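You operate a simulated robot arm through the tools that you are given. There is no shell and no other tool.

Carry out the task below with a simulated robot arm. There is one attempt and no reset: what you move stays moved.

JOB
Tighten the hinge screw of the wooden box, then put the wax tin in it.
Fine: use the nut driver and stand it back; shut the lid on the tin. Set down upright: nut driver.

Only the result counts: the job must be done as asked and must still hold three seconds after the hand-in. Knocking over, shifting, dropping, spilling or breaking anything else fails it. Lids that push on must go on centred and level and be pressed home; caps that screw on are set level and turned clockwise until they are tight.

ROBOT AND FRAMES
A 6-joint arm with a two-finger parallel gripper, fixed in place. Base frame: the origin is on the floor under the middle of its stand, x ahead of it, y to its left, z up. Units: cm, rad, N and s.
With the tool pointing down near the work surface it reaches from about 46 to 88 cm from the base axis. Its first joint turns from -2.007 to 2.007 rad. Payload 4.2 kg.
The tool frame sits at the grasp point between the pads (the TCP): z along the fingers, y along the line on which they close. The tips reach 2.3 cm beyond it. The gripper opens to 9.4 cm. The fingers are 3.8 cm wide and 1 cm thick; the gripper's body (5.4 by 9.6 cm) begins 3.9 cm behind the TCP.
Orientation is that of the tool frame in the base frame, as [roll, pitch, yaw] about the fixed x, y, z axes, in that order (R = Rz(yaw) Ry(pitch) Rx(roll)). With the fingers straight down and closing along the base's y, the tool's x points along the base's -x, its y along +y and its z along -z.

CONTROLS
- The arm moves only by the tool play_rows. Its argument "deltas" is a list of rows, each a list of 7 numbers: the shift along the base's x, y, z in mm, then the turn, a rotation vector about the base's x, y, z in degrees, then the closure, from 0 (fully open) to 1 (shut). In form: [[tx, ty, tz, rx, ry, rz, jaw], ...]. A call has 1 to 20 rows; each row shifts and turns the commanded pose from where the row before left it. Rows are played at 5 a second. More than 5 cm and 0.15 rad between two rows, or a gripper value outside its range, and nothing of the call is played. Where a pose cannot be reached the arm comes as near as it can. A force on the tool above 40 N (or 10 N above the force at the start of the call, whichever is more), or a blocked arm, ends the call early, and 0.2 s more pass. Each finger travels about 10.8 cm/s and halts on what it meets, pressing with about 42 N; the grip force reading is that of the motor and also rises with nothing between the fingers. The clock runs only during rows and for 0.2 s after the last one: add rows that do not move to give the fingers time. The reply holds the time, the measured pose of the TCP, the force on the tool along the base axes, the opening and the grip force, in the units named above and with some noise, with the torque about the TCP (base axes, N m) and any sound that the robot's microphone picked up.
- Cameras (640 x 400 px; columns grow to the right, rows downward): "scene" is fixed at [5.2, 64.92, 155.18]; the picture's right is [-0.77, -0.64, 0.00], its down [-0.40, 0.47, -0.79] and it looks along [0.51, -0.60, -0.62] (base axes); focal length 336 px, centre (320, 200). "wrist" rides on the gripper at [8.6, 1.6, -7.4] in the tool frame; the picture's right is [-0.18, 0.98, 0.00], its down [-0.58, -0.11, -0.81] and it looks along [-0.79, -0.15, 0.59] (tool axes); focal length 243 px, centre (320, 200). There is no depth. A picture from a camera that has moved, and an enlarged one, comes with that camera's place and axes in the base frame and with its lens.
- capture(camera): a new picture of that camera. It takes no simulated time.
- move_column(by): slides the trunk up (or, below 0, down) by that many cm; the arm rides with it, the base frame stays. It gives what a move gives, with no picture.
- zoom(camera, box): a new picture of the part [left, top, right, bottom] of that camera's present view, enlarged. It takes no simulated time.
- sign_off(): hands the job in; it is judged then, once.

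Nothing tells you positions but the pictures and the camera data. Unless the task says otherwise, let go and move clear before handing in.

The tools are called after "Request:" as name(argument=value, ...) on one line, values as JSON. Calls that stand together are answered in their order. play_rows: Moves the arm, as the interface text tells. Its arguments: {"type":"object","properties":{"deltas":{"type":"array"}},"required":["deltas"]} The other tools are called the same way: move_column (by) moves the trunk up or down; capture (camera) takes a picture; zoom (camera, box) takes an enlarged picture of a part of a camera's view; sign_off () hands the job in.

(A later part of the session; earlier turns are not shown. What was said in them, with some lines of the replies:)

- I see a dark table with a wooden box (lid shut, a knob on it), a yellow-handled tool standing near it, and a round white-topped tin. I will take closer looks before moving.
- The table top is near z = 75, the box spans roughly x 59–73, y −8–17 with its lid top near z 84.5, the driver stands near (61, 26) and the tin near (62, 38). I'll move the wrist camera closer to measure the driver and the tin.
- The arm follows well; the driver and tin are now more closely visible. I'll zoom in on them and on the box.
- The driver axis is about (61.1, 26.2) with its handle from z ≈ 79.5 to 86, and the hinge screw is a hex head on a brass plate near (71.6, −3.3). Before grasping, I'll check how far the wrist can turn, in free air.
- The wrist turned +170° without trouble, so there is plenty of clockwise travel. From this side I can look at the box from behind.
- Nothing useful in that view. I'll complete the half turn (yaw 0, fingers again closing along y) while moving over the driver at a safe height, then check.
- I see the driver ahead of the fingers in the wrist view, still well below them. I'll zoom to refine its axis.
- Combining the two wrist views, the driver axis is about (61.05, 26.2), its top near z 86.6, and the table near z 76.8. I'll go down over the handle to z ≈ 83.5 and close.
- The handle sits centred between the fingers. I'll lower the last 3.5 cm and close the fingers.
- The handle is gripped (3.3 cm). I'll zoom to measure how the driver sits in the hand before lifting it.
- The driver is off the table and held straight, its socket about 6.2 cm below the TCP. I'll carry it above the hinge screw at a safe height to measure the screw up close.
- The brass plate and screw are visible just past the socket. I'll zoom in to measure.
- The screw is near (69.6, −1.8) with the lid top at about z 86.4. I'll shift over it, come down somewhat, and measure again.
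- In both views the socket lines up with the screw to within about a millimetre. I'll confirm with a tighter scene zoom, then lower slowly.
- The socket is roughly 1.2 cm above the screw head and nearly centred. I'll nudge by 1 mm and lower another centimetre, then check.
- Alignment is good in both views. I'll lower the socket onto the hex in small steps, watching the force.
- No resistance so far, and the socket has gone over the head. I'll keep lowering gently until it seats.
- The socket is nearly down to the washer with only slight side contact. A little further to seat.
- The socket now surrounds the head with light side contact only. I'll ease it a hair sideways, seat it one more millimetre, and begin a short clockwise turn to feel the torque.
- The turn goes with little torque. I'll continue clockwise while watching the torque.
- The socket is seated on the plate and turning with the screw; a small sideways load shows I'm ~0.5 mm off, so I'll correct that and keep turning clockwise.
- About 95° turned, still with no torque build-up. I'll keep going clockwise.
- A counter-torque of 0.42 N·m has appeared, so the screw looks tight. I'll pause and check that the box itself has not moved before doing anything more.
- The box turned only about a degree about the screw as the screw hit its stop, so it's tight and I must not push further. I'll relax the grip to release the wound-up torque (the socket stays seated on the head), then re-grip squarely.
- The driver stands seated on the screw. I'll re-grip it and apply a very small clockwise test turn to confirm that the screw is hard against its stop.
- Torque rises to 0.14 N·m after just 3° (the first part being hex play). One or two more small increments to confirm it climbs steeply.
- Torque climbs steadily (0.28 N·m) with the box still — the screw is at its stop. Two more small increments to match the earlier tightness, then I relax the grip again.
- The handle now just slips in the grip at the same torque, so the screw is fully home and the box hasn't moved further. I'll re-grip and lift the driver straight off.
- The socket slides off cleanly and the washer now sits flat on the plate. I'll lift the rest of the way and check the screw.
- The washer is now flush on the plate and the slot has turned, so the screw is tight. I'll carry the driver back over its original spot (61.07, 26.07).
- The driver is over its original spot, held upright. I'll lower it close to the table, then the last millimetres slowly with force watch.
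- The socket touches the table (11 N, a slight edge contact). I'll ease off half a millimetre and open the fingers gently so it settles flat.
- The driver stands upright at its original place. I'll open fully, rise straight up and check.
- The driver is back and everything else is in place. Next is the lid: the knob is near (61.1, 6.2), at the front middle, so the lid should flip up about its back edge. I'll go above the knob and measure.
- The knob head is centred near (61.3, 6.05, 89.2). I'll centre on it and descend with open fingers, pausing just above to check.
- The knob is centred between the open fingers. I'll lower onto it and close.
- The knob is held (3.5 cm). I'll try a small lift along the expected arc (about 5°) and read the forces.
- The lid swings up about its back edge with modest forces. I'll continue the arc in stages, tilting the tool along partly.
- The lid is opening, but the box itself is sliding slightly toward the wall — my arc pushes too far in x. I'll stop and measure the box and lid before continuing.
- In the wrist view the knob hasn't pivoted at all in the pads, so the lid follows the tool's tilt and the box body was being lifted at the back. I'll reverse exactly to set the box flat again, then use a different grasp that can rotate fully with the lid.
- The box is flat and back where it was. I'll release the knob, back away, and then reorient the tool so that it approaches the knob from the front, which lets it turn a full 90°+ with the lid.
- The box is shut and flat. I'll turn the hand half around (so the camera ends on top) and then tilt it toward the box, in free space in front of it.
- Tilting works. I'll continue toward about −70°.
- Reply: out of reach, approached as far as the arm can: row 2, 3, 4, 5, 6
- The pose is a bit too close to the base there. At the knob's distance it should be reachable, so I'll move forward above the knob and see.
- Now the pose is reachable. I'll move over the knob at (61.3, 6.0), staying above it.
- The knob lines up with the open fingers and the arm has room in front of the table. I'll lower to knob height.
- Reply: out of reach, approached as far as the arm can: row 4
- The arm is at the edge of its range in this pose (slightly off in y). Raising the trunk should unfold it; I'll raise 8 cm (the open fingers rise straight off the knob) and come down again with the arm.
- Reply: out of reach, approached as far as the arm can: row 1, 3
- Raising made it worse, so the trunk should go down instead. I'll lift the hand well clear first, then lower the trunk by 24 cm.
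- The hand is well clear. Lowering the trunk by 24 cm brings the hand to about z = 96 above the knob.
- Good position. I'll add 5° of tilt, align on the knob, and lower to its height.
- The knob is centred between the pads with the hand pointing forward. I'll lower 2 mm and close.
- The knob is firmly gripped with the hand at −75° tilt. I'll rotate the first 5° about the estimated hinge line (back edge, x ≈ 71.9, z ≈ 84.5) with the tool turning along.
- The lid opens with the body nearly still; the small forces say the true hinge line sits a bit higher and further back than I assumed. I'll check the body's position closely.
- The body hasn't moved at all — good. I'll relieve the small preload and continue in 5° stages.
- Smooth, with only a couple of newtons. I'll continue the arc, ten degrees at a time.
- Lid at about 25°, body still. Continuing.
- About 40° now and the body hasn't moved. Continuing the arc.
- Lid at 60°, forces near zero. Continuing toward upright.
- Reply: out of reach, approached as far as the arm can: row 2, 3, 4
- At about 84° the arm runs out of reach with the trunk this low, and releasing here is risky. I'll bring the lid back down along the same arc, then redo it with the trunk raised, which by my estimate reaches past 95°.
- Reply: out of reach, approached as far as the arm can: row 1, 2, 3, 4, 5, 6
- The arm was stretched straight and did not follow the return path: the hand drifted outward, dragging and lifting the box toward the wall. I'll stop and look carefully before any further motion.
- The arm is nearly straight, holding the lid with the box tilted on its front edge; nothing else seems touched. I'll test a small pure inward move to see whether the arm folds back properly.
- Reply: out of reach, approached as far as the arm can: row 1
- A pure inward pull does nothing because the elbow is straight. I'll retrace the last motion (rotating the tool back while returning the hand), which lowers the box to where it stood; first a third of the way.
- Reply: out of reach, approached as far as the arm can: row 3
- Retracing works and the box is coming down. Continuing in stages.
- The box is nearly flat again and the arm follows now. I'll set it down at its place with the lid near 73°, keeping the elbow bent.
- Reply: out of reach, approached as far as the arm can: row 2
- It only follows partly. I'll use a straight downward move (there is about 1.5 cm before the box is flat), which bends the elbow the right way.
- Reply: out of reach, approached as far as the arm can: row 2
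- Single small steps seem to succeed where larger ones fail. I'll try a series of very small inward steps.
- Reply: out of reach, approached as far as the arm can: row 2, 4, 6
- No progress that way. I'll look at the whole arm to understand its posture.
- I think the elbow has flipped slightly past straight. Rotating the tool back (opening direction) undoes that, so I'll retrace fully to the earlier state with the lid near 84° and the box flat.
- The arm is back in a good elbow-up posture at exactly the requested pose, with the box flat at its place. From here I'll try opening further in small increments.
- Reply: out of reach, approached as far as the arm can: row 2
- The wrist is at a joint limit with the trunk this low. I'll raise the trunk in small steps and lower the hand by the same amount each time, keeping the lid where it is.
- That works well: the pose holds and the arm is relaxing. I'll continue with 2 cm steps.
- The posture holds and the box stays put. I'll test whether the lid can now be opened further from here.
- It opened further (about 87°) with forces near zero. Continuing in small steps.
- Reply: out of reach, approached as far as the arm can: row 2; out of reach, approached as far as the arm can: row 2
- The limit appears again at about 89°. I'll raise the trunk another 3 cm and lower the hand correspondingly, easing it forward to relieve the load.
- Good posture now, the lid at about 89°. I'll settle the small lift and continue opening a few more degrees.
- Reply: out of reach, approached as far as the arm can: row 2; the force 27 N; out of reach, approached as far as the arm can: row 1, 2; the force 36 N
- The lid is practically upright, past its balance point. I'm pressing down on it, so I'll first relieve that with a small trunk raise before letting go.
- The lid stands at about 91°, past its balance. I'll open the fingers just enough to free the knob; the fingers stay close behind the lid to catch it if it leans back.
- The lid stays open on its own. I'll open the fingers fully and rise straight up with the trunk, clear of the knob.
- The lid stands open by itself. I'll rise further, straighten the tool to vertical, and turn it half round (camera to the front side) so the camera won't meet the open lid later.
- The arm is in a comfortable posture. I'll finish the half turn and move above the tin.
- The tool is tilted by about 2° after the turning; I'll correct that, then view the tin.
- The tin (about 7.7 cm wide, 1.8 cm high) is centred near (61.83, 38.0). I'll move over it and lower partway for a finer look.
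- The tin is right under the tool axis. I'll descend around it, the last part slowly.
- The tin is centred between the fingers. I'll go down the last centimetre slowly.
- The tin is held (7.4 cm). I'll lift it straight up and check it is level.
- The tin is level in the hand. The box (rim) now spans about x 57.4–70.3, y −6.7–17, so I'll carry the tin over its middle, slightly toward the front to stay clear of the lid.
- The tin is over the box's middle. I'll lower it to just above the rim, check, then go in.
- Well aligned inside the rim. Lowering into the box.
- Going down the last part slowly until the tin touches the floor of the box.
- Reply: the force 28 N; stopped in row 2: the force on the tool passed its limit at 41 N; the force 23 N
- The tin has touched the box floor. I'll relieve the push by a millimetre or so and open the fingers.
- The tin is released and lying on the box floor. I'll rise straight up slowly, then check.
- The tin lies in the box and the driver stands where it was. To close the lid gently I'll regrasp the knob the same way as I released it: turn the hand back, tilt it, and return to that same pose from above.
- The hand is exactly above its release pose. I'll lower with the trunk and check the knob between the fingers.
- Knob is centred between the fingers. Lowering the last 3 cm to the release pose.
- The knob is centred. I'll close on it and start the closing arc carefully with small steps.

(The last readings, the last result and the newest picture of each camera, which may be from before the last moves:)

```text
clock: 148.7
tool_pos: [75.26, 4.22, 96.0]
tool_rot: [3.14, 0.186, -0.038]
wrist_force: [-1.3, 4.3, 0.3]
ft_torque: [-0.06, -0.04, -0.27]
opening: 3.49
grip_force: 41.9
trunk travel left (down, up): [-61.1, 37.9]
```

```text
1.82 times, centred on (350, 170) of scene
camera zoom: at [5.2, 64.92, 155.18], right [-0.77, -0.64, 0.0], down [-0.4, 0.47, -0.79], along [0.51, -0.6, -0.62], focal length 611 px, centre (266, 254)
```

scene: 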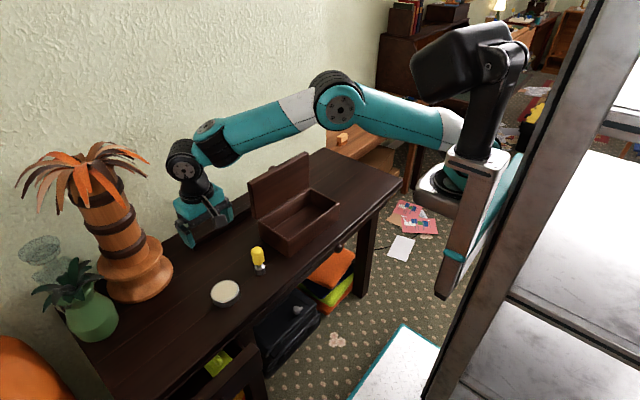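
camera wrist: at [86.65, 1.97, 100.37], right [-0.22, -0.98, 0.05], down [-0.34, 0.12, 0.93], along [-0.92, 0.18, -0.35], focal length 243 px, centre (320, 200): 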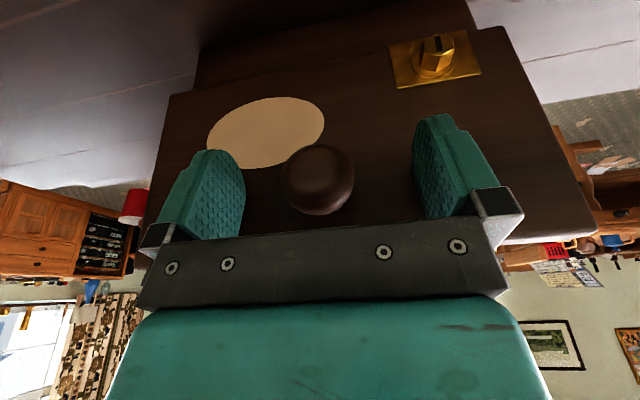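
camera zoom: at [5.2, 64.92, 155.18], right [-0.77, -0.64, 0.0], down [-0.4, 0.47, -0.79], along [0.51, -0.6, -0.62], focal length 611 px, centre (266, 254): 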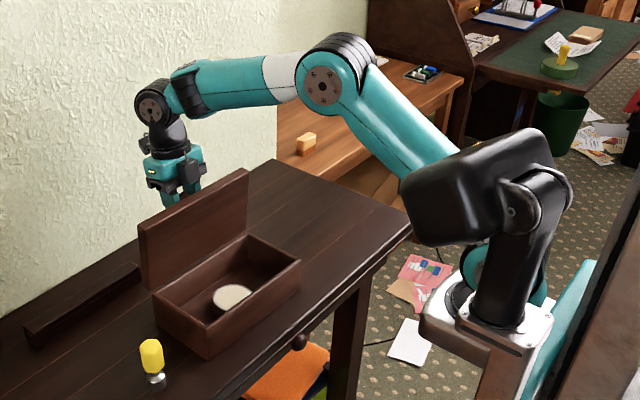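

The arm folds correctly this time and the lid follows with little force. Continuing.

Request:
play_rows(deltas=[[-4.89, 0.6, 1.58, -0.1, -2.5, 0, 1], [-4.95, 0.2, 1.37, -0.1, -2.5, 0, 1], [-5.01, 0.2, 1.15, -0.1, -2.5, 0, 1], [-5.05, 0.2, 0.93, -0.1, -2.5, 0, 1], [0, 0, 0, 0, 0, 0, 1]])

Request:
play_rows(deltas=[[-5.09, 0.2, 0.71, -0.1, -2.5, 0, 1], [-5.12, 0.2, 0.49, -0.1, -2.5, 0, 1], [-5.13, 0.2, 0.26, -0.1, -2.5, 0, 1], [-5.14, 0.2, 0.04, -0.1, -2.5, 0, 1], [0, 0, 0, 0, 0, 0, 1]])

Request:
zoom(camera="scene", box=[220, 60, 480, 280])

```text
clock: 149.9
tool_pos: [73.24, 4.24, 96.5]
tool_rot: [3.139, 0.01, -0.04]
wrist_force: [-4.7, -2.0, 0.8]
ft_torque: [-0.07, 0.57, 0.08]
opening: 3.49
grip_force: 42.0
trunk travel left (down, up): [-61.1, 37.9]
```

```text
clock: 151.1
tool_pos: [71.35, 4.24, 96.54]
tool_rot: [3.141, -0.163, -0.04]
wrist_force: [-2.2, -3.0, -0.3]
ft_torque: [-0.05, 0.12, 0.0]
opening: 3.51
grip_force: 41.9
trunk travel left (down, up): [-61.1, 37.9]
```

```text
1.82 times, centred on (350, 170) of scene
camera zoom: at [5.2, 64.92, 155.18], right [-0.77, -0.64, 0.0], down [-0.4, 0.47, -0.79], along [0.51, -0.6, -0.62], focal length 611 px, centre (266, 254)
```

zoom: 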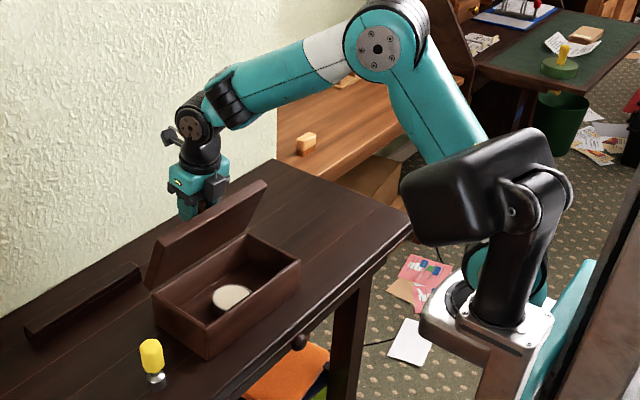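

Working smoothly: lid at about 66°, box still. Continuing down.

Request:
play_rows(deltas=[[-5.4, 0, -0.18, -0.1, -2.5, 0, 1], [-5.12, 0.2, -0.41, -0.1, -2.5, 0, 1], [-5.1, 0.2, -0.63, -0.1, -2.5, 0, 1], [-5.07, 0.2, -0.85, -0.1, -2.5, 0, 1], [0, 0, 0, 0, 0, 0, 1]])

Request:
play_rows(deltas=[[-5.03, 0.2, -1.07, -0.1, -2.5, 0, 1], [-4.98, 0.2, -1.29, -0.1, -2.5, 0, 1], [-4.91, 0.2, -1.51, -0.1, -2.5, 0, 1], [-4.84, 0.2, -1.72, -0.1, -2.5, 0, 1], [0, 0, 0, 0, 0, 0, 1]])

Request:
zoom(camera="scene", box=[220, 100, 380, 280])

```text
clock: 152.3
tool_pos: [69.27, 4.37, 96.47]
tool_rot: [3.139, -0.337, -0.04]
wrist_force: [-0.3, 0.7, -0.7]
ft_torque: [0.12, 0.06, -0.15]
opening: 3.51
grip_force: 42.4
trunk travel left (down, up): [-61.1, 37.9]
```

```text
clock: 153.5
tool_pos: [67.25, 4.44, 95.84]
tool_rot: [3.139, -0.512, -0.04]
wrist_force: [0.5, -2.1, -0.1]
ft_torque: [-0.04, 0.26, 0.06]
opening: 3.52
grip_force: 42.4
trunk travel left (down, up): [-61.1, 37.9]
```

```text
2.22 times, centred on (300, 190) of scene
camera zoom: at [5.2, 64.92, 155.18], right [-0.77, -0.64, 0.0], down [-0.4, 0.47, -0.79], along [0.51, -0.6, -0.62], focal length 747 px, centre (364, 222)
```

zoom: 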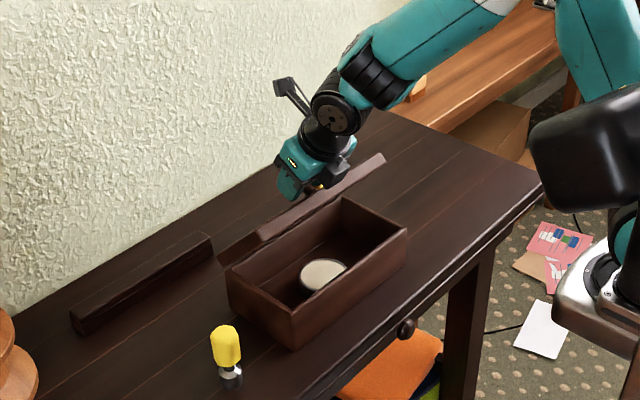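

Lid at about 46°. Continuing.

Request:
play_rows(deltas=[[-4.76, 0.2, -1.93, -0.1, -2.5, 0, 1], [-4.68, 0.2, -2.14, -0.1, -2.5, 0, 1], [-4.58, 0.2, -2.34, -0.1, -2.5, 0, 1], [-4.47, 0.2, -2.53, -0.1, -2.5, 0, 1], [0, 0, 0, 0, 0, 0, 1]])

Request:
play_rows(deltas=[[-4.36, 0.2, -2.73, -0.1, -2.5, 0, 1], [-4.23, 0.2, -2.92, -0.1, -2.5, 0, 1], [-4.1, 0.2, -3.1, -0.1, -2.5, 0, 1], [-3.96, 0.2, -3.27, -0.1, -2.5, 0, 1], [0, 0, 0, 0, 0, 0, 1]])

Request:
zoom(camera="scene", box=[220, 100, 380, 280])

```text
clock: 154.7
tool_pos: [65.31, 4.56, 94.98]
tool_rot: [3.14, -0.686, -0.041]
wrist_force: [0.3, 0.8, -0.1]
ft_torque: [0.05, 0.32, 0.04]
opening: 3.49
grip_force: 41.9
trunk travel left (down, up): [-61.1, 37.9]
```

```text
clock: 155.9
tool_pos: [63.66, 4.54, 93.78]
tool_rot: [3.139, -0.862, -0.042]
wrist_force: [1.9, -3.0, 0.7]
ft_torque: [0.09, 0.23, -0.12]
opening: 3.51
grip_force: 41.6
trunk travel left (down, up): [-61.1, 37.9]
```

```text
2.22 times, centred on (300, 190) of scene
camera zoom: at [5.2, 64.92, 155.18], right [-0.77, -0.64, 0.0], down [-0.4, 0.47, -0.79], along [0.51, -0.6, -0.62], focal length 747 px, centre (364, 222)
```

zoom: 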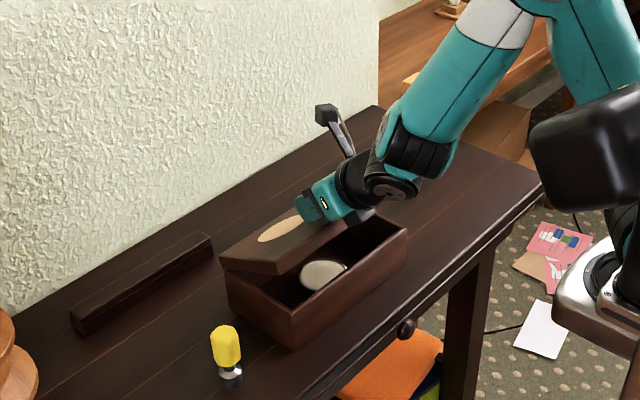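

Lid at about 26°. I'll go on in smaller portions, watching for the arm's reach limit near the closed pose.

Request:
play_rows(deltas=[[-3.82, 0.2, -3.44, -0.1, -2.5, 0, 1], [-3.66, 0.2, -3.61, -0.1, -2.5, 0, 1], [-3.5, 0.2, -3.76, -0.1, -2.5, 0, 1], [-3.34, 0.1, -3.91, -0.1, -2.5, 0, 1], [0, 0, 0, 0, 0, 0, 1]])

Request:
play_rows(deltas=[[-3.16, 0.1, -4.05, -0.1, -2.5, 0, 1], [-2.98, 0.1, -4.19, -0.1, -2.5, 0, 1], [0, 0, 0, 0, 0, 0, 1]])

Request:
zoom(camera="scene", box=[220, 140, 360, 280])

```text
clock: 157.1
tool_pos: [62.26, 4.59, 92.27]
tool_rot: [3.14, -1.036, -0.039]
wrist_force: [1.2, 0.2, -1.1]
ft_torque: [0.11, 0.5, 0.01]
opening: 3.52
grip_force: 42.2
trunk travel left (down, up): [-61.1, 37.9]
```

```text
clock: 157.9
tool_pos: [61.69, 4.7, 91.41]
tool_rot: [3.14, -1.123, -0.037]
wrist_force: [0.5, 0.8, -1.1]
ft_torque: [0.07, 0.55, 0.04]
opening: 3.52
grip_force: 42.1
trunk travel left (down, up): [-61.1, 37.9]
```

```text
2.86 times, centred on (290, 210) of scene
camera zoom: at [5.2, 64.92, 155.18], right [-0.77, -0.64, 0.0], down [-0.4, 0.47, -0.79], along [0.51, -0.6, -0.62], focal length 960 px, centre (406, 171)
```

zoom: 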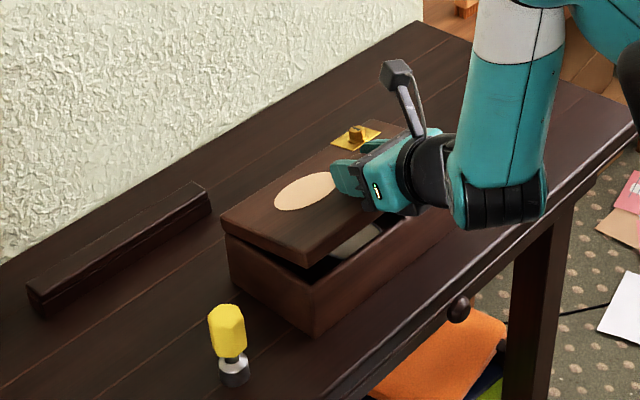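

About 10° to go. Continuing with short steps.

Request:
play_rows(deltas=[[-2.8, 0.1, -4.31, -0.1, -2.5, 0, 1], [0, 0, 0, 0, 0, 0, 1]])

Request:
play_rows(deltas=[[-2.61, 0.1, -4.43, -0.1, -2.5, 0, 1], [0, 0, 0, 0, 0, 0, 1]])

Request:
zoom(camera="scene", box=[240, 180, 340, 270])

```text
clock: 158.5
tool_pos: [61.44, 4.67, 91.0]
tool_rot: [3.139, -1.166, -0.039]
wrist_force: [0.3, 0.0, -0.6]
ft_torque: [-0.01, 0.63, 0.08]
opening: 3.48
grip_force: 41.9
trunk travel left (down, up): [-61.1, 37.9]
```

```text
clock: 159.1
tool_pos: [61.16, 4.74, 90.65]
tool_rot: [3.139, -1.21, -0.039]
wrist_force: [-1.4, -0.9, 0.2]
ft_torque: [-0.02, 0.79, 0.07]
opening: 3.52
grip_force: 41.4
trunk travel left (down, up): [-61.1, 37.9]
```

```text
4.44 times, centred on (290, 225) of scene
camera zoom: at [5.2, 64.92, 155.18], right [-0.77, -0.64, 0.0], down [-0.4, 0.47, -0.79], along [0.51, -0.6, -0.62], focal length 1494 px, centre (453, 89)
```

zoom: 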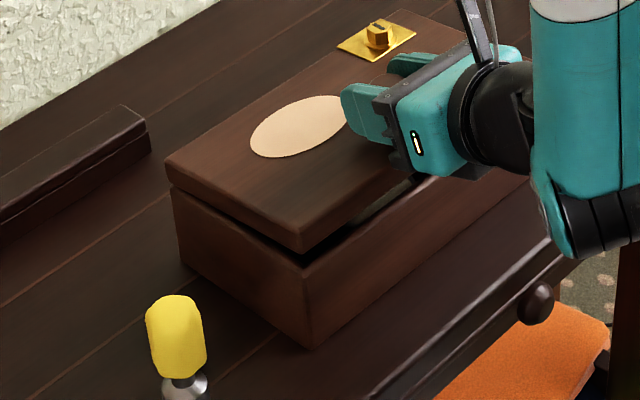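

The lid is about 6° from shut. A mild torque is building, so I'll take the next step alone and re-check.

Request:
play_rows(deltas=[[-1.2, 0, -2.3, 0, -1.25, 0, 1], [0, 0, 0, 0, 0, 0, 1]])

Request:
capture(camera="wrist")

Request:
zoom(camera="scene", box=[250, 200, 310, 260])

```text
clock: 159.7
tool_pos: [61.14, 4.79, 90.39]
tool_rot: [-3.141, -1.233, -0.039]
wrist_force: [-0.9, -1.6, -1.1]
ft_torque: [0.02, 0.68, 0.0]
opening: 3.54
grip_force: 41.7
trunk travel left (down, up): [-61.1, 37.9]
```

```text
taken
camera wrist: at [57.12, 3.41, 100.88], right [-0.1, -0.98, -0.17], down [-0.95, 0.15, -0.28], along [0.3, 0.14, -0.94], focal length 243 px, centre (320, 200)
```

wrist: 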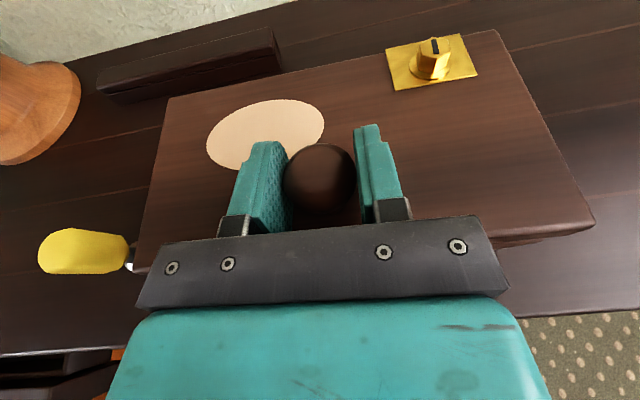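

```text
6.67 times, centred on (280, 230) of scene
camera zoom: at [5.2, 64.92, 155.18], right [-0.77, -0.64, 0.0], down [-0.4, 0.47, -0.79], along [0.51, -0.6, -0.62], focal length 2241 px, centre (587, 0)
```

zoom: 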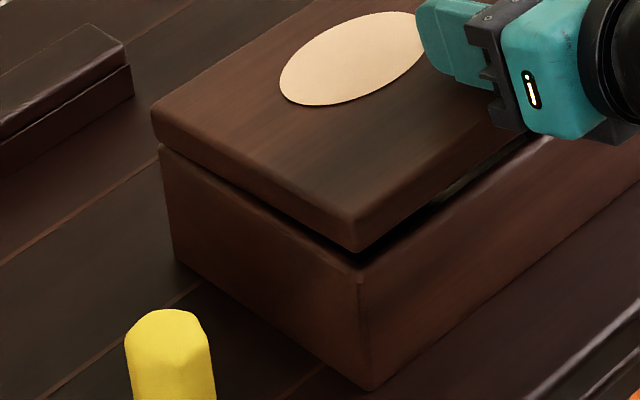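

The gap at the front is about a centimetre. Two more small steps to bring it practically shut.

Request:
play_rows(deltas=[[-1, 0, -2.4, 0, -1.25, 0, 1], [-1, 0, -2.4, 0, -1.25, 0, 1], [0, 0, 0, 0, 0, 0, 1]])

Request:
zoom(camera="scene", box=[250, 200, 310, 260])

```text
clock: 160.5
tool_pos: [61.15, 5.0, 90.01]
tool_rot: [-3.137, -1.272, -0.049]
wrist_force: [-1.6, -3.2, 0.1]
ft_torque: [0.09, 0.35, -0.02]
opening: 3.47
grip_force: 41.8
out of reach, approached as far as the arm can: row 1
trunk travel left (down, up): [-61.1, 37.9]
```

```text
6.67 times, centred on (280, 230) of scene
camera zoom: at [5.2, 64.92, 155.18], right [-0.77, -0.64, 0.0], down [-0.4, 0.47, -0.79], along [0.51, -0.6, -0.62], focal length 2241 px, centre (587, 0)
```

zoom: 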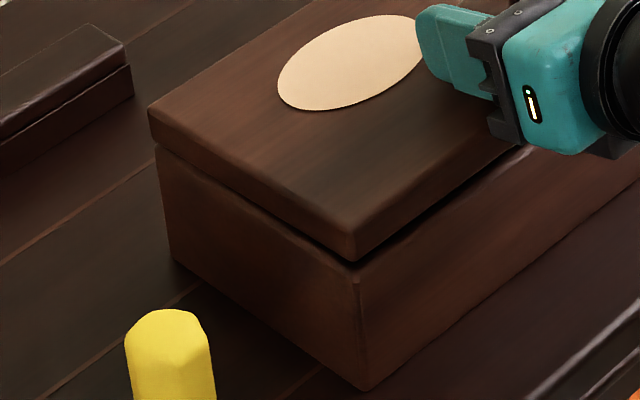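

The lid is within about 2° of shut and the arm is at its limit, so I'll let go here; it will settle the last few millimetres.

Request:
play_rows(deltas=[[0, 0, 0, 0, 0, 0, 0.6], [0, 0, 0, 0, 0, 0, 0.4], [0, 0, 0, 0, 0, 0, 0], [0, 0, 0, 0, 0, 0, 0]])

Request:
zoom(camera="scene", box=[250, 200, 310, 260])

Request:
capture(camera="wrist")

```text
clock: 161.5
tool_pos: [61.26, 5.05, 90.03]
tool_rot: [-3.137, -1.268, -0.047]
wrist_force: [0.7, -0.6, 0.0]
ft_torque: [-0.05, -0.02, -0.01]
opening: 9.39
grip_force: 0.0
trunk travel left (down, up): [-61.1, 37.9]
```

```text
6.67 times, centred on (280, 230) of scene
camera zoom: at [5.2, 64.92, 155.18], right [-0.77, -0.64, 0.0], down [-0.4, 0.47, -0.79], along [0.51, -0.6, -0.62], focal length 2241 px, centre (587, 0)
```

zoom: 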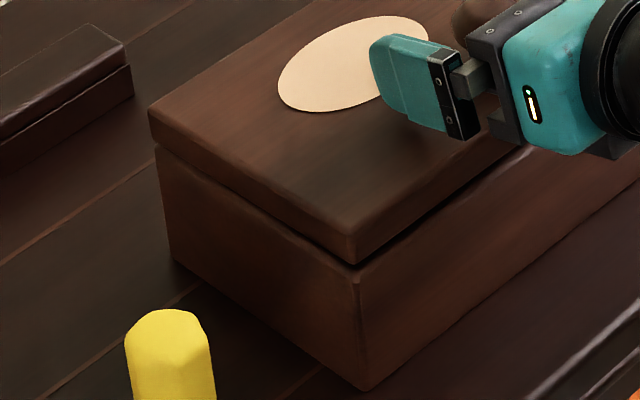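

```text
taken
camera wrist: at [56.64, 3.55, 100.33], right [-0.1, -0.98, -0.18], down [-0.94, 0.15, -0.32], along [0.34, 0.14, -0.93], focal length 243 px, centre (320, 200)
```

wrist: 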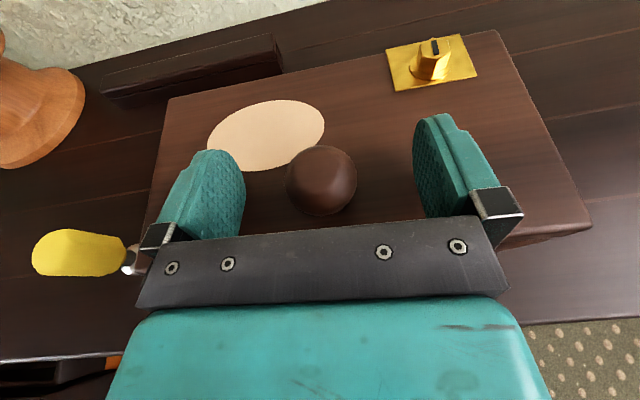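

Released. I'll rise straight up with the trunk and check whether the lid is fully down.

Request:
move_column(by=15)

Request:
zoom(camera="scene", box=[245, 180, 345, 260])

Request:
zoom(camera="scene", box=[245, 205, 285, 245])

Request:
capture(camera="scene")

```text
clock: 163.2
tool_pos: [61.18, 4.84, 104.91]
tool_rot: [-3.136, -1.268, -0.046]
wrist_force: [0.1, -0.9, 0.2]
ft_torque: [0.02, 0.0, -0.01]
opening: 9.39
grip_force: 0.1
trunk travel left (down, up): [-76.1, 22.9]
```

```text
5.00 times, centred on (295, 220) of scene
camera zoom: at [5.2, 64.92, 155.18], right [-0.77, -0.64, 0.0], down [-0.4, 0.47, -0.79], along [0.51, -0.6, -0.62], focal length 1680 px, centre (445, 100)
```

zoom: 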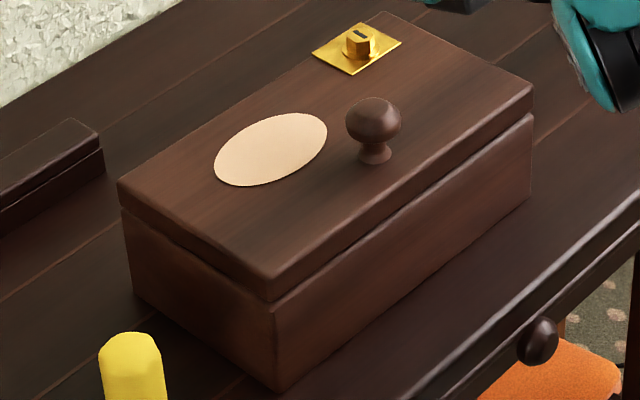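

```text
10.00 times, centred on (265, 225) of scene
camera zoom: at [5.2, 64.92, 155.18], right [-0.77, -0.64, 0.0], down [-0.4, 0.47, -0.79], along [0.51, -0.6, -0.62], focal length 3361 px, centre (870, -50)
```

zoom: 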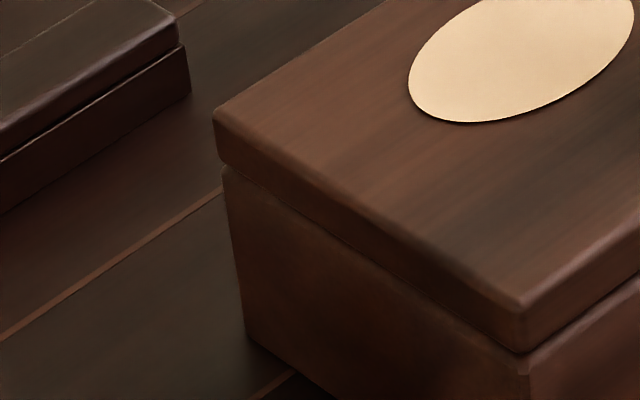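

```text
taken
```

scene: 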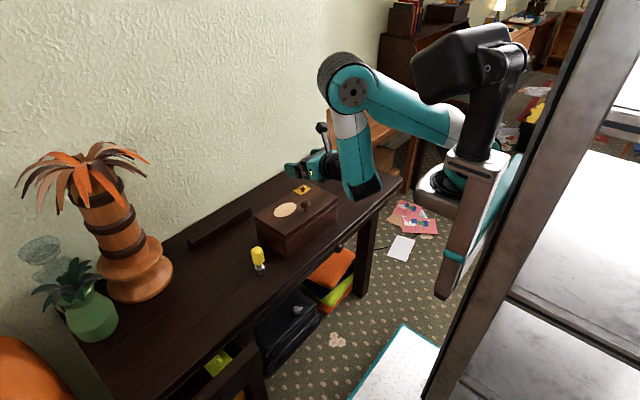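

The lid looks fully down. I'll compare the box's pose with the original using the same close-up as at the start.

Request:
zoom(camera="scene", box=[270, 180, 320, 220])

Request:
zoom(camera="scene", box=[230, 160, 350, 280])

Request:
zoom(camera="scene", box=[290, 190, 350, 240])

```text
10.00 times, centred on (295, 200) of scene
camera zoom: at [5.2, 64.92, 155.18], right [-0.77, -0.64, 0.0], down [-0.4, 0.47, -0.79], along [0.51, -0.6, -0.62], focal length 3361 px, centre (570, 200)
```

zoom: 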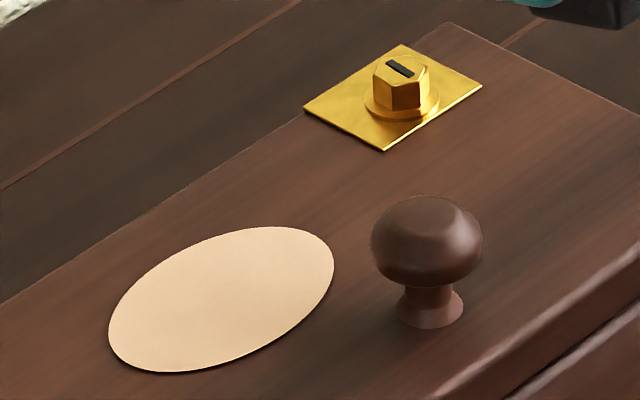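

```text
3.33 times, centred on (290, 220) of scene
camera zoom: at [5.2, 64.92, 155.18], right [-0.77, -0.64, 0.0], down [-0.4, 0.47, -0.79], along [0.51, -0.6, -0.62], focal length 1120 px, centre (420, 133)
```

zoom: 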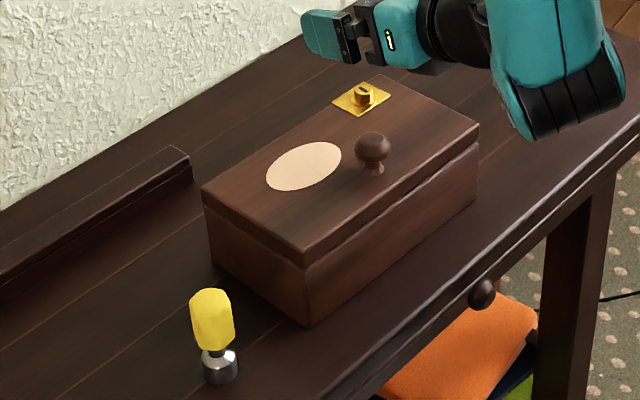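

```text
8.00 times, centred on (320, 215) of scene
camera zoom: at [5.2, 64.92, 155.18], right [-0.77, -0.64, 0.0], down [-0.4, 0.47, -0.79], along [0.51, -0.6, -0.62], focal length 2689 px, centre (320, 80)
```

zoom: 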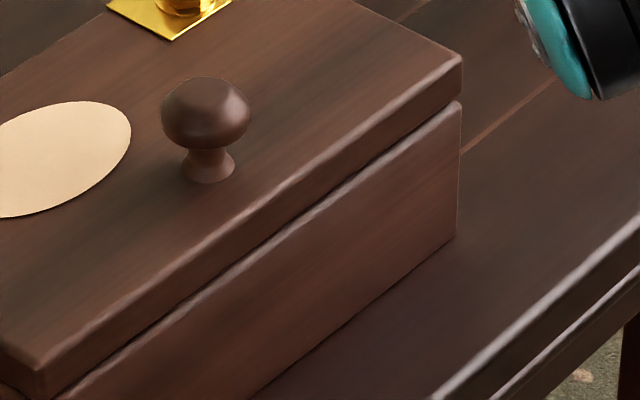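

The lid is shut. The box has ended about 1 cm (in −y) and 2° off its original pose, so I'll nudge it back by the knob. First I'll straighten the tool to vertical up here.

Request:
play_rows(deltas=[[0, 0, 5, 0.2, 8.1, 0, 0], [0, 0, 5, 0.2, 8.1, 0, 0], [0, 0, 0, 0, 8.1, 0, 0], [0, 0, 0, 0, 8.1, 0, 0], [0, 0, 0, 0, 8.1, 0, 0], [0, 0, 0, 0, 8.1, 0, 0], [0, 0, 0, 0, 8.1, 0, 0], [0, 0, 0, 0, 8.1, 0, 0], [0, 0, 0, 0, 7.8, 0, 0], [0, 0, 0, 0, 0, 0, 0], [0, 0, 0, 0, 0, 0, 0]])

Request:
capture(camera="scene")

```text
clock: 165.6
tool_pos: [61.04, 4.9, 105.85]
tool_rot: [3.102, -0.001, -0.022]
wrist_force: [-0.3, -0.2, -0.1]
ft_torque: [0.01, 0.04, -0.02]
opening: 9.39
grip_force: 0.1
trunk travel left (down, up): [-76.1, 22.9]
```

```text
taken
```

scene: 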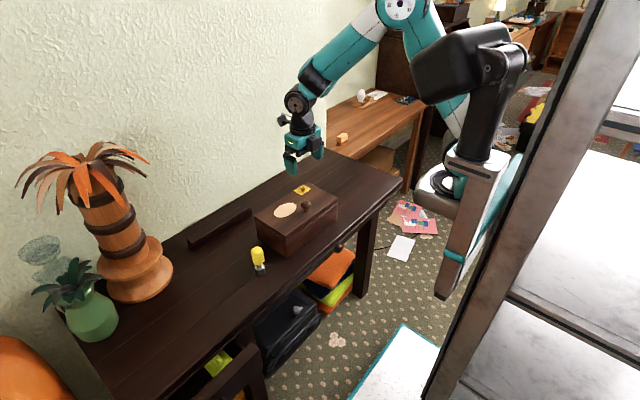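

Request:
play_rows(deltas=[[1, 1, -25, 2.27, 0, 0, 0], [0, 0, -30, 0, 0, 0, 0], [0, 0, -30, 0, 0, 0, 0], [0, 0, 0, 0, 0, 0, 0]])

Request:
capture(camera="wrist")

Request:
zoom(camera="scene", box=[250, 150, 340, 230])

```text
clock: 166.6
tool_pos: [61.16, 5.07, 97.38]
tool_rot: [-3.14, -0.001, -0.02]
wrist_force: [0.2, -0.1, -0.6]
ft_torque: [0.05, -0.03, 0.0]
opening: 9.38
grip_force: 0.1
trunk travel left (down, up): [-76.1, 22.9]
```

```text
taken
camera wrist: at [69.96, 3.3, 104.79], right [-0.2, -0.98, 0.0], down [-0.58, 0.12, 0.81], along [-0.79, 0.17, -0.59], focal length 243 px, centre (320, 200)
```

wrist: 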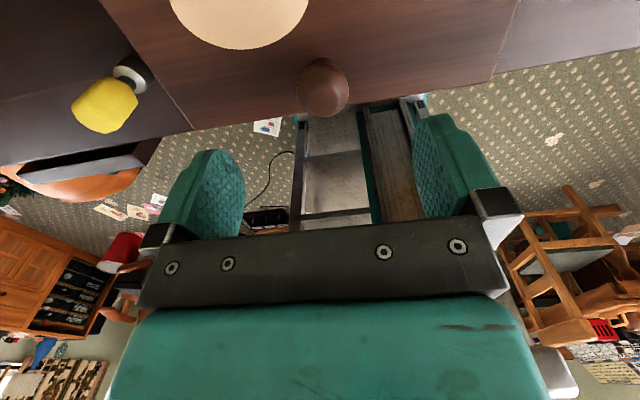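

```text
5.00 times, centred on (295, 190) of scene
camera zoom: at [5.2, 64.92, 155.18], right [-0.77, -0.64, 0.0], down [-0.4, 0.47, -0.79], along [0.51, -0.6, -0.62], focal length 1680 px, centre (445, 250)
```

zoom: 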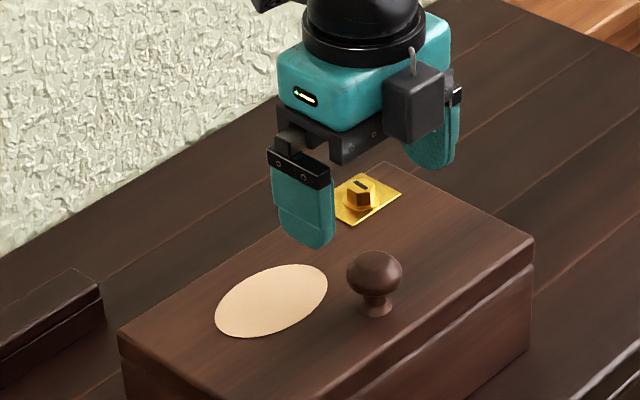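

The knob is centred below. I'll descend and grip it.

Request:
play_rows(deltas=[[0, -0.5, -30, 0, 0, 0, 0], [0, 0, -30, 0, 0, 0, 0], [0, 0, -14, 0, 0, 0, 0], [0, 0, 0, 0, 0, 0, 0], [0, 0, 0, 0, 0, 0, 0.45], [0, 0, 0, 0, 0, 0, 0.6], [0, 0, 0, 0, 0, 0, 1], [0, 0, 0, 0, 0, 0, 1]])

```text
clock: 168.4
tool_pos: [61.2, 4.94, 89.92]
tool_rot: [-3.138, -0.002, -0.023]
wrist_force: [1.1, -1.3, -0.2]
ft_torque: [-0.05, 0.0, -0.01]
opening: 3.5
grip_force: 41.9
trunk travel left (down, up): [-76.1, 22.9]
```

Gripped without disturbing anything. Now a slow sideways drag of about 1 cm with a 2° turn.

Request:
play_rows(deltas=[[-0.5, 2, 0, 0, 0, 0.4, 1], [-0.5, 2, 0, 0, 0, 0.4, 1], [-0.5, 2, 0, 0, 0, 0.4, 1], [-0.5, 2, 0, 0, 0, 0.4, 1], [-0.5, 2, 0, 0, 0, 0.4, 1], [0, 0.5, 0, 0, 0, 0, 1], [0, 0, 0, 0, 0, 0, 1]])

Request:
zoom(camera="scene", box=[230, 160, 350, 280])

```text
clock: 170.0
tool_pos: [60.84, 6.06, 90.01]
tool_rot: [-3.141, -0.002, 0.014]
wrist_force: [-1.4, -4.3, -0.8]
ft_torque: [-0.05, 0.25, 0.0]
opening: 3.51
grip_force: 41.5
trunk travel left (down, up): [-76.1, 22.9]
```

```text
3.33 times, centred on (290, 220) of scene
camera zoom: at [5.2, 64.92, 155.18], right [-0.77, -0.64, 0.0], down [-0.4, 0.47, -0.79], along [0.51, -0.6, -0.62], focal length 1120 px, centre (420, 133)
```

zoom: 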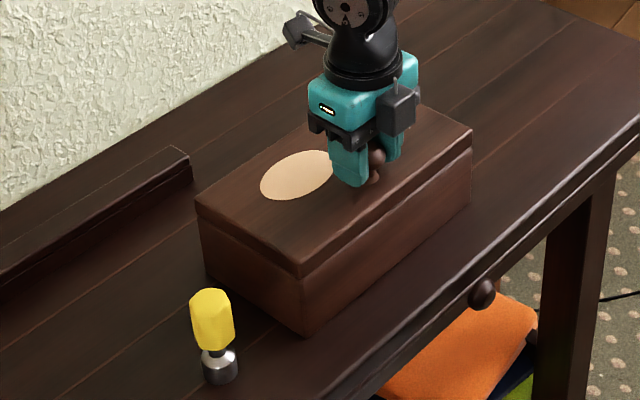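

The box is back at its original outline to within about 2 mm. I'll release the knob and rise clear.

Request:
play_rows(deltas=[[0, -0.5, 0, 0, 0, 0, 1], [0, 0, 0, 0, 0, 0, 0.6], [0, 0, 0, 0, 0, 0, 0.3], [0, 0, 0, 0, 0, 0, 0], [0, 0, 0, 0, 0, 0, 0], [0, 0, 20, 0, 0, 0, 0], [0, 0, 30, 0, 0, 0, 0], [0, 0, 40, 0, 0, 0, 0], [0, 0, 40, 0, 0, 0, 0], [0, 0, 0, 0, 0, 0, 0]])

Request:
zoom(camera="scene", box=[230, 160, 350, 280])

Request:
zoom(camera="scene", box=[270, 180, 320, 220])

Request:
zoom(camera="scene", box=[290, 190, 350, 240])

```text
clock: 172.2
tool_pos: [61.11, 5.95, 103.04]
tool_rot: [-3.141, -0.002, 0.013]
wrist_force: [1.0, 0.4, -0.2]
ft_torque: [0.01, 0.04, 0.0]
opening: 9.44
grip_force: 0.0
trunk travel left (down, up): [-76.1, 22.9]
```

```text
3.33 times, centred on (290, 220) of scene
camera zoom: at [5.2, 64.92, 155.18], right [-0.77, -0.64, 0.0], down [-0.4, 0.47, -0.79], along [0.51, -0.6, -0.62], focal length 1120 px, centre (420, 133)
```

zoom: 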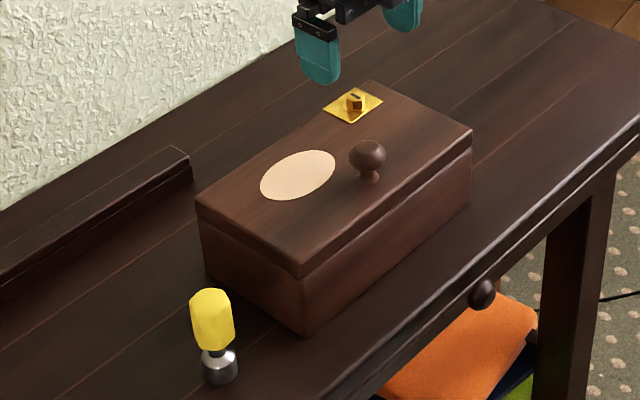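

```text
10.00 times, centred on (295, 200) of scene
camera zoom: at [5.2, 64.92, 155.18], right [-0.77, -0.64, 0.0], down [-0.4, 0.47, -0.79], along [0.51, -0.6, -0.62], focal length 3361 px, centre (570, 200)
```

zoom: 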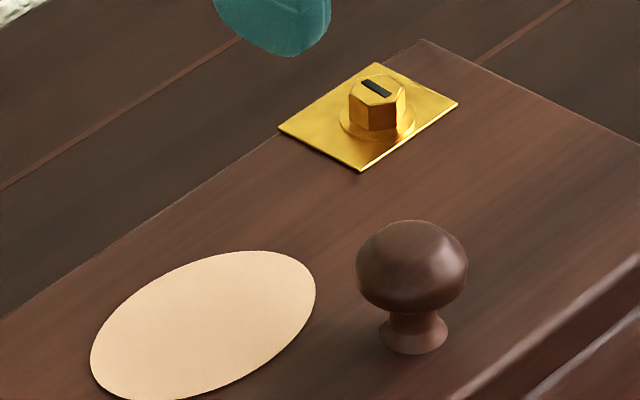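

```text
8.00 times, centred on (320, 215) of scene
camera zoom: at [5.2, 64.92, 155.18], right [-0.77, -0.64, 0.0], down [-0.4, 0.47, -0.79], along [0.51, -0.6, -0.62], focal length 2689 px, centre (320, 80)
```

zoom: 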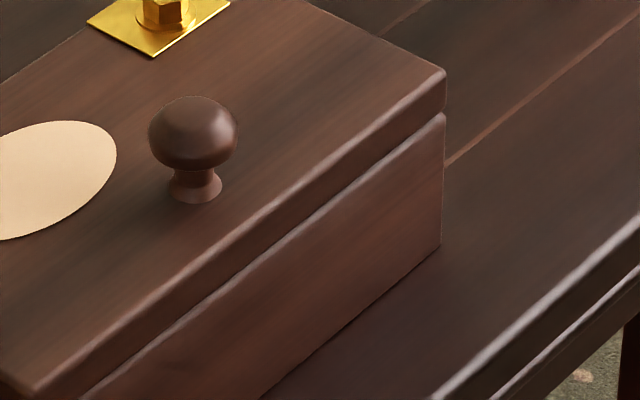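

The box is shut and back at its place, the screw still tight, and the driver stands upright; the bar and the other things are unmoved. I'll move the arm clear and take a last look.

Request:
play_rows(deltas=[[-20, 0, 30, 0, 0, 0, 0], [-30, 0, 30, 0, 0, 0, 0], [-30, 0, 30, 0, 0, 0, 0], [-20, 0, 30, 0, 0, 0, 0], [0, 0, 0, 0, 0, 0, 0], [0, 0, 0, 0, 0, 0, 0], [0, 0, 0, 0, 0, 0, 0]])

Request:
capture(camera="scene")

Request:
zoom(camera="scene", box=[190, 170, 350, 310])

Request:
zoom(camera="scene", box=[240, 235, 280, 285])

```text
clock: 173.8
tool_pos: [50.87, 5.85, 115.14]
tool_rot: [-3.139, 0.0, 0.015]
wrist_force: [0.2, -0.7, -0.4]
ft_torque: [-0.01, -0.03, 0.0]
opening: 9.41
grip_force: 0.1
trunk travel left (down, up): [-76.1, 22.9]
```

```text
taken
```

scene: 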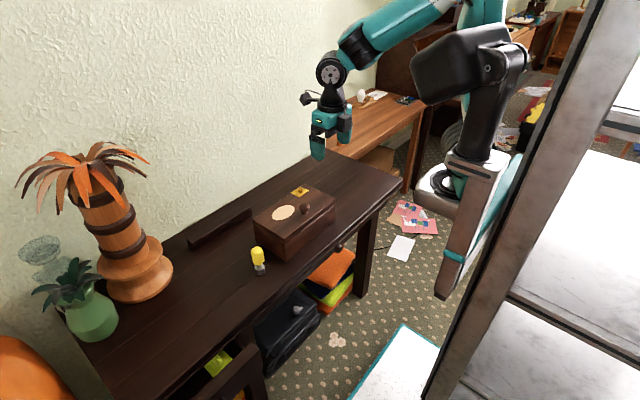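

```text
2.86 times, centred on (270, 240) of scene
camera zoom: at [5.2, 64.92, 155.18], right [-0.77, -0.64, 0.0], down [-0.4, 0.47, -0.79], along [0.51, -0.6, -0.62], focal length 960 px, centre (463, 86)
```

zoom: 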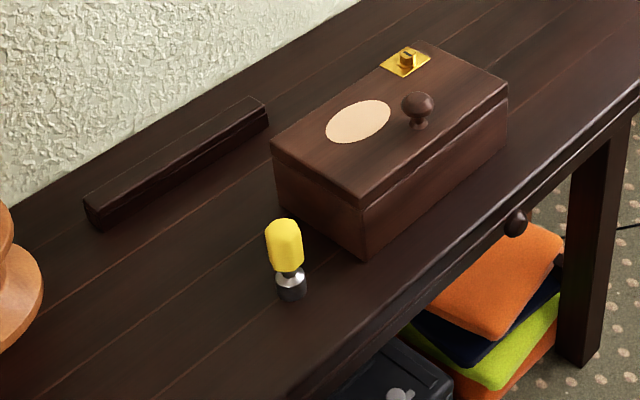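

```text
8.00 times, centred on (260, 260) of scene
camera zoom: at [5.2, 64.92, 155.18], right [-0.77, -0.64, 0.0], down [-0.4, 0.47, -0.79], along [0.51, -0.6, -0.62], focal length 2689 px, centre (800, -280)
```

zoom: 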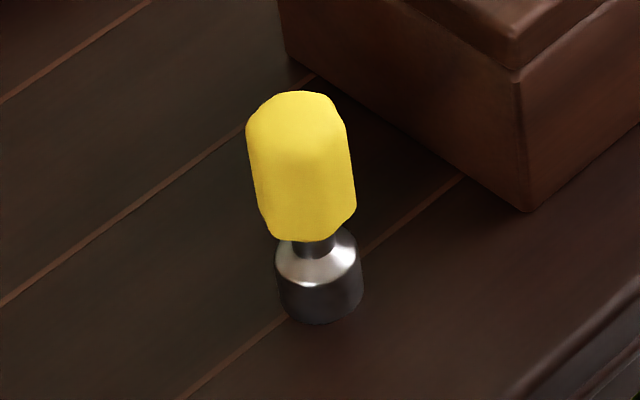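

Everything is in its final state. The hinge screw is tight with its washer flush. The tin is inside the shut box, the nut driver stands upright at its original spot, and the arm is clear, so I'm handing the job in.

Request:
sign_off()

```text
The job is handed in.
```

The job is handed in: the hinge screw is tight, the wax tin is in the box with the lid shut on it, and the nut driver stands upright in its original spot.

- **Screw:** I turned it clockwise until it stopped, and its washer now sits flush on the brass plate. After that the driver slipped in the grip instead of turning it further. The box twisted a degree or two during tightening.
- **Lid trouble:** Opening the lid took several tries. At one point the arm stretched out straight and did not follow its return path. It lifted the box by its lid and dragged it about 11 cm toward the wall before I set it back down.
- **Box position:** At the end I used the knob to slide the box back. It now sits within about 4 mm of where it started.
- **Everything else:** In the last pictures the bar, the plants and the other items look unmoved, and the arm is clear of the table.

I didn't press down on the lid after letting go. The seam matched the closed lid from the start, so I took it as fully shut.
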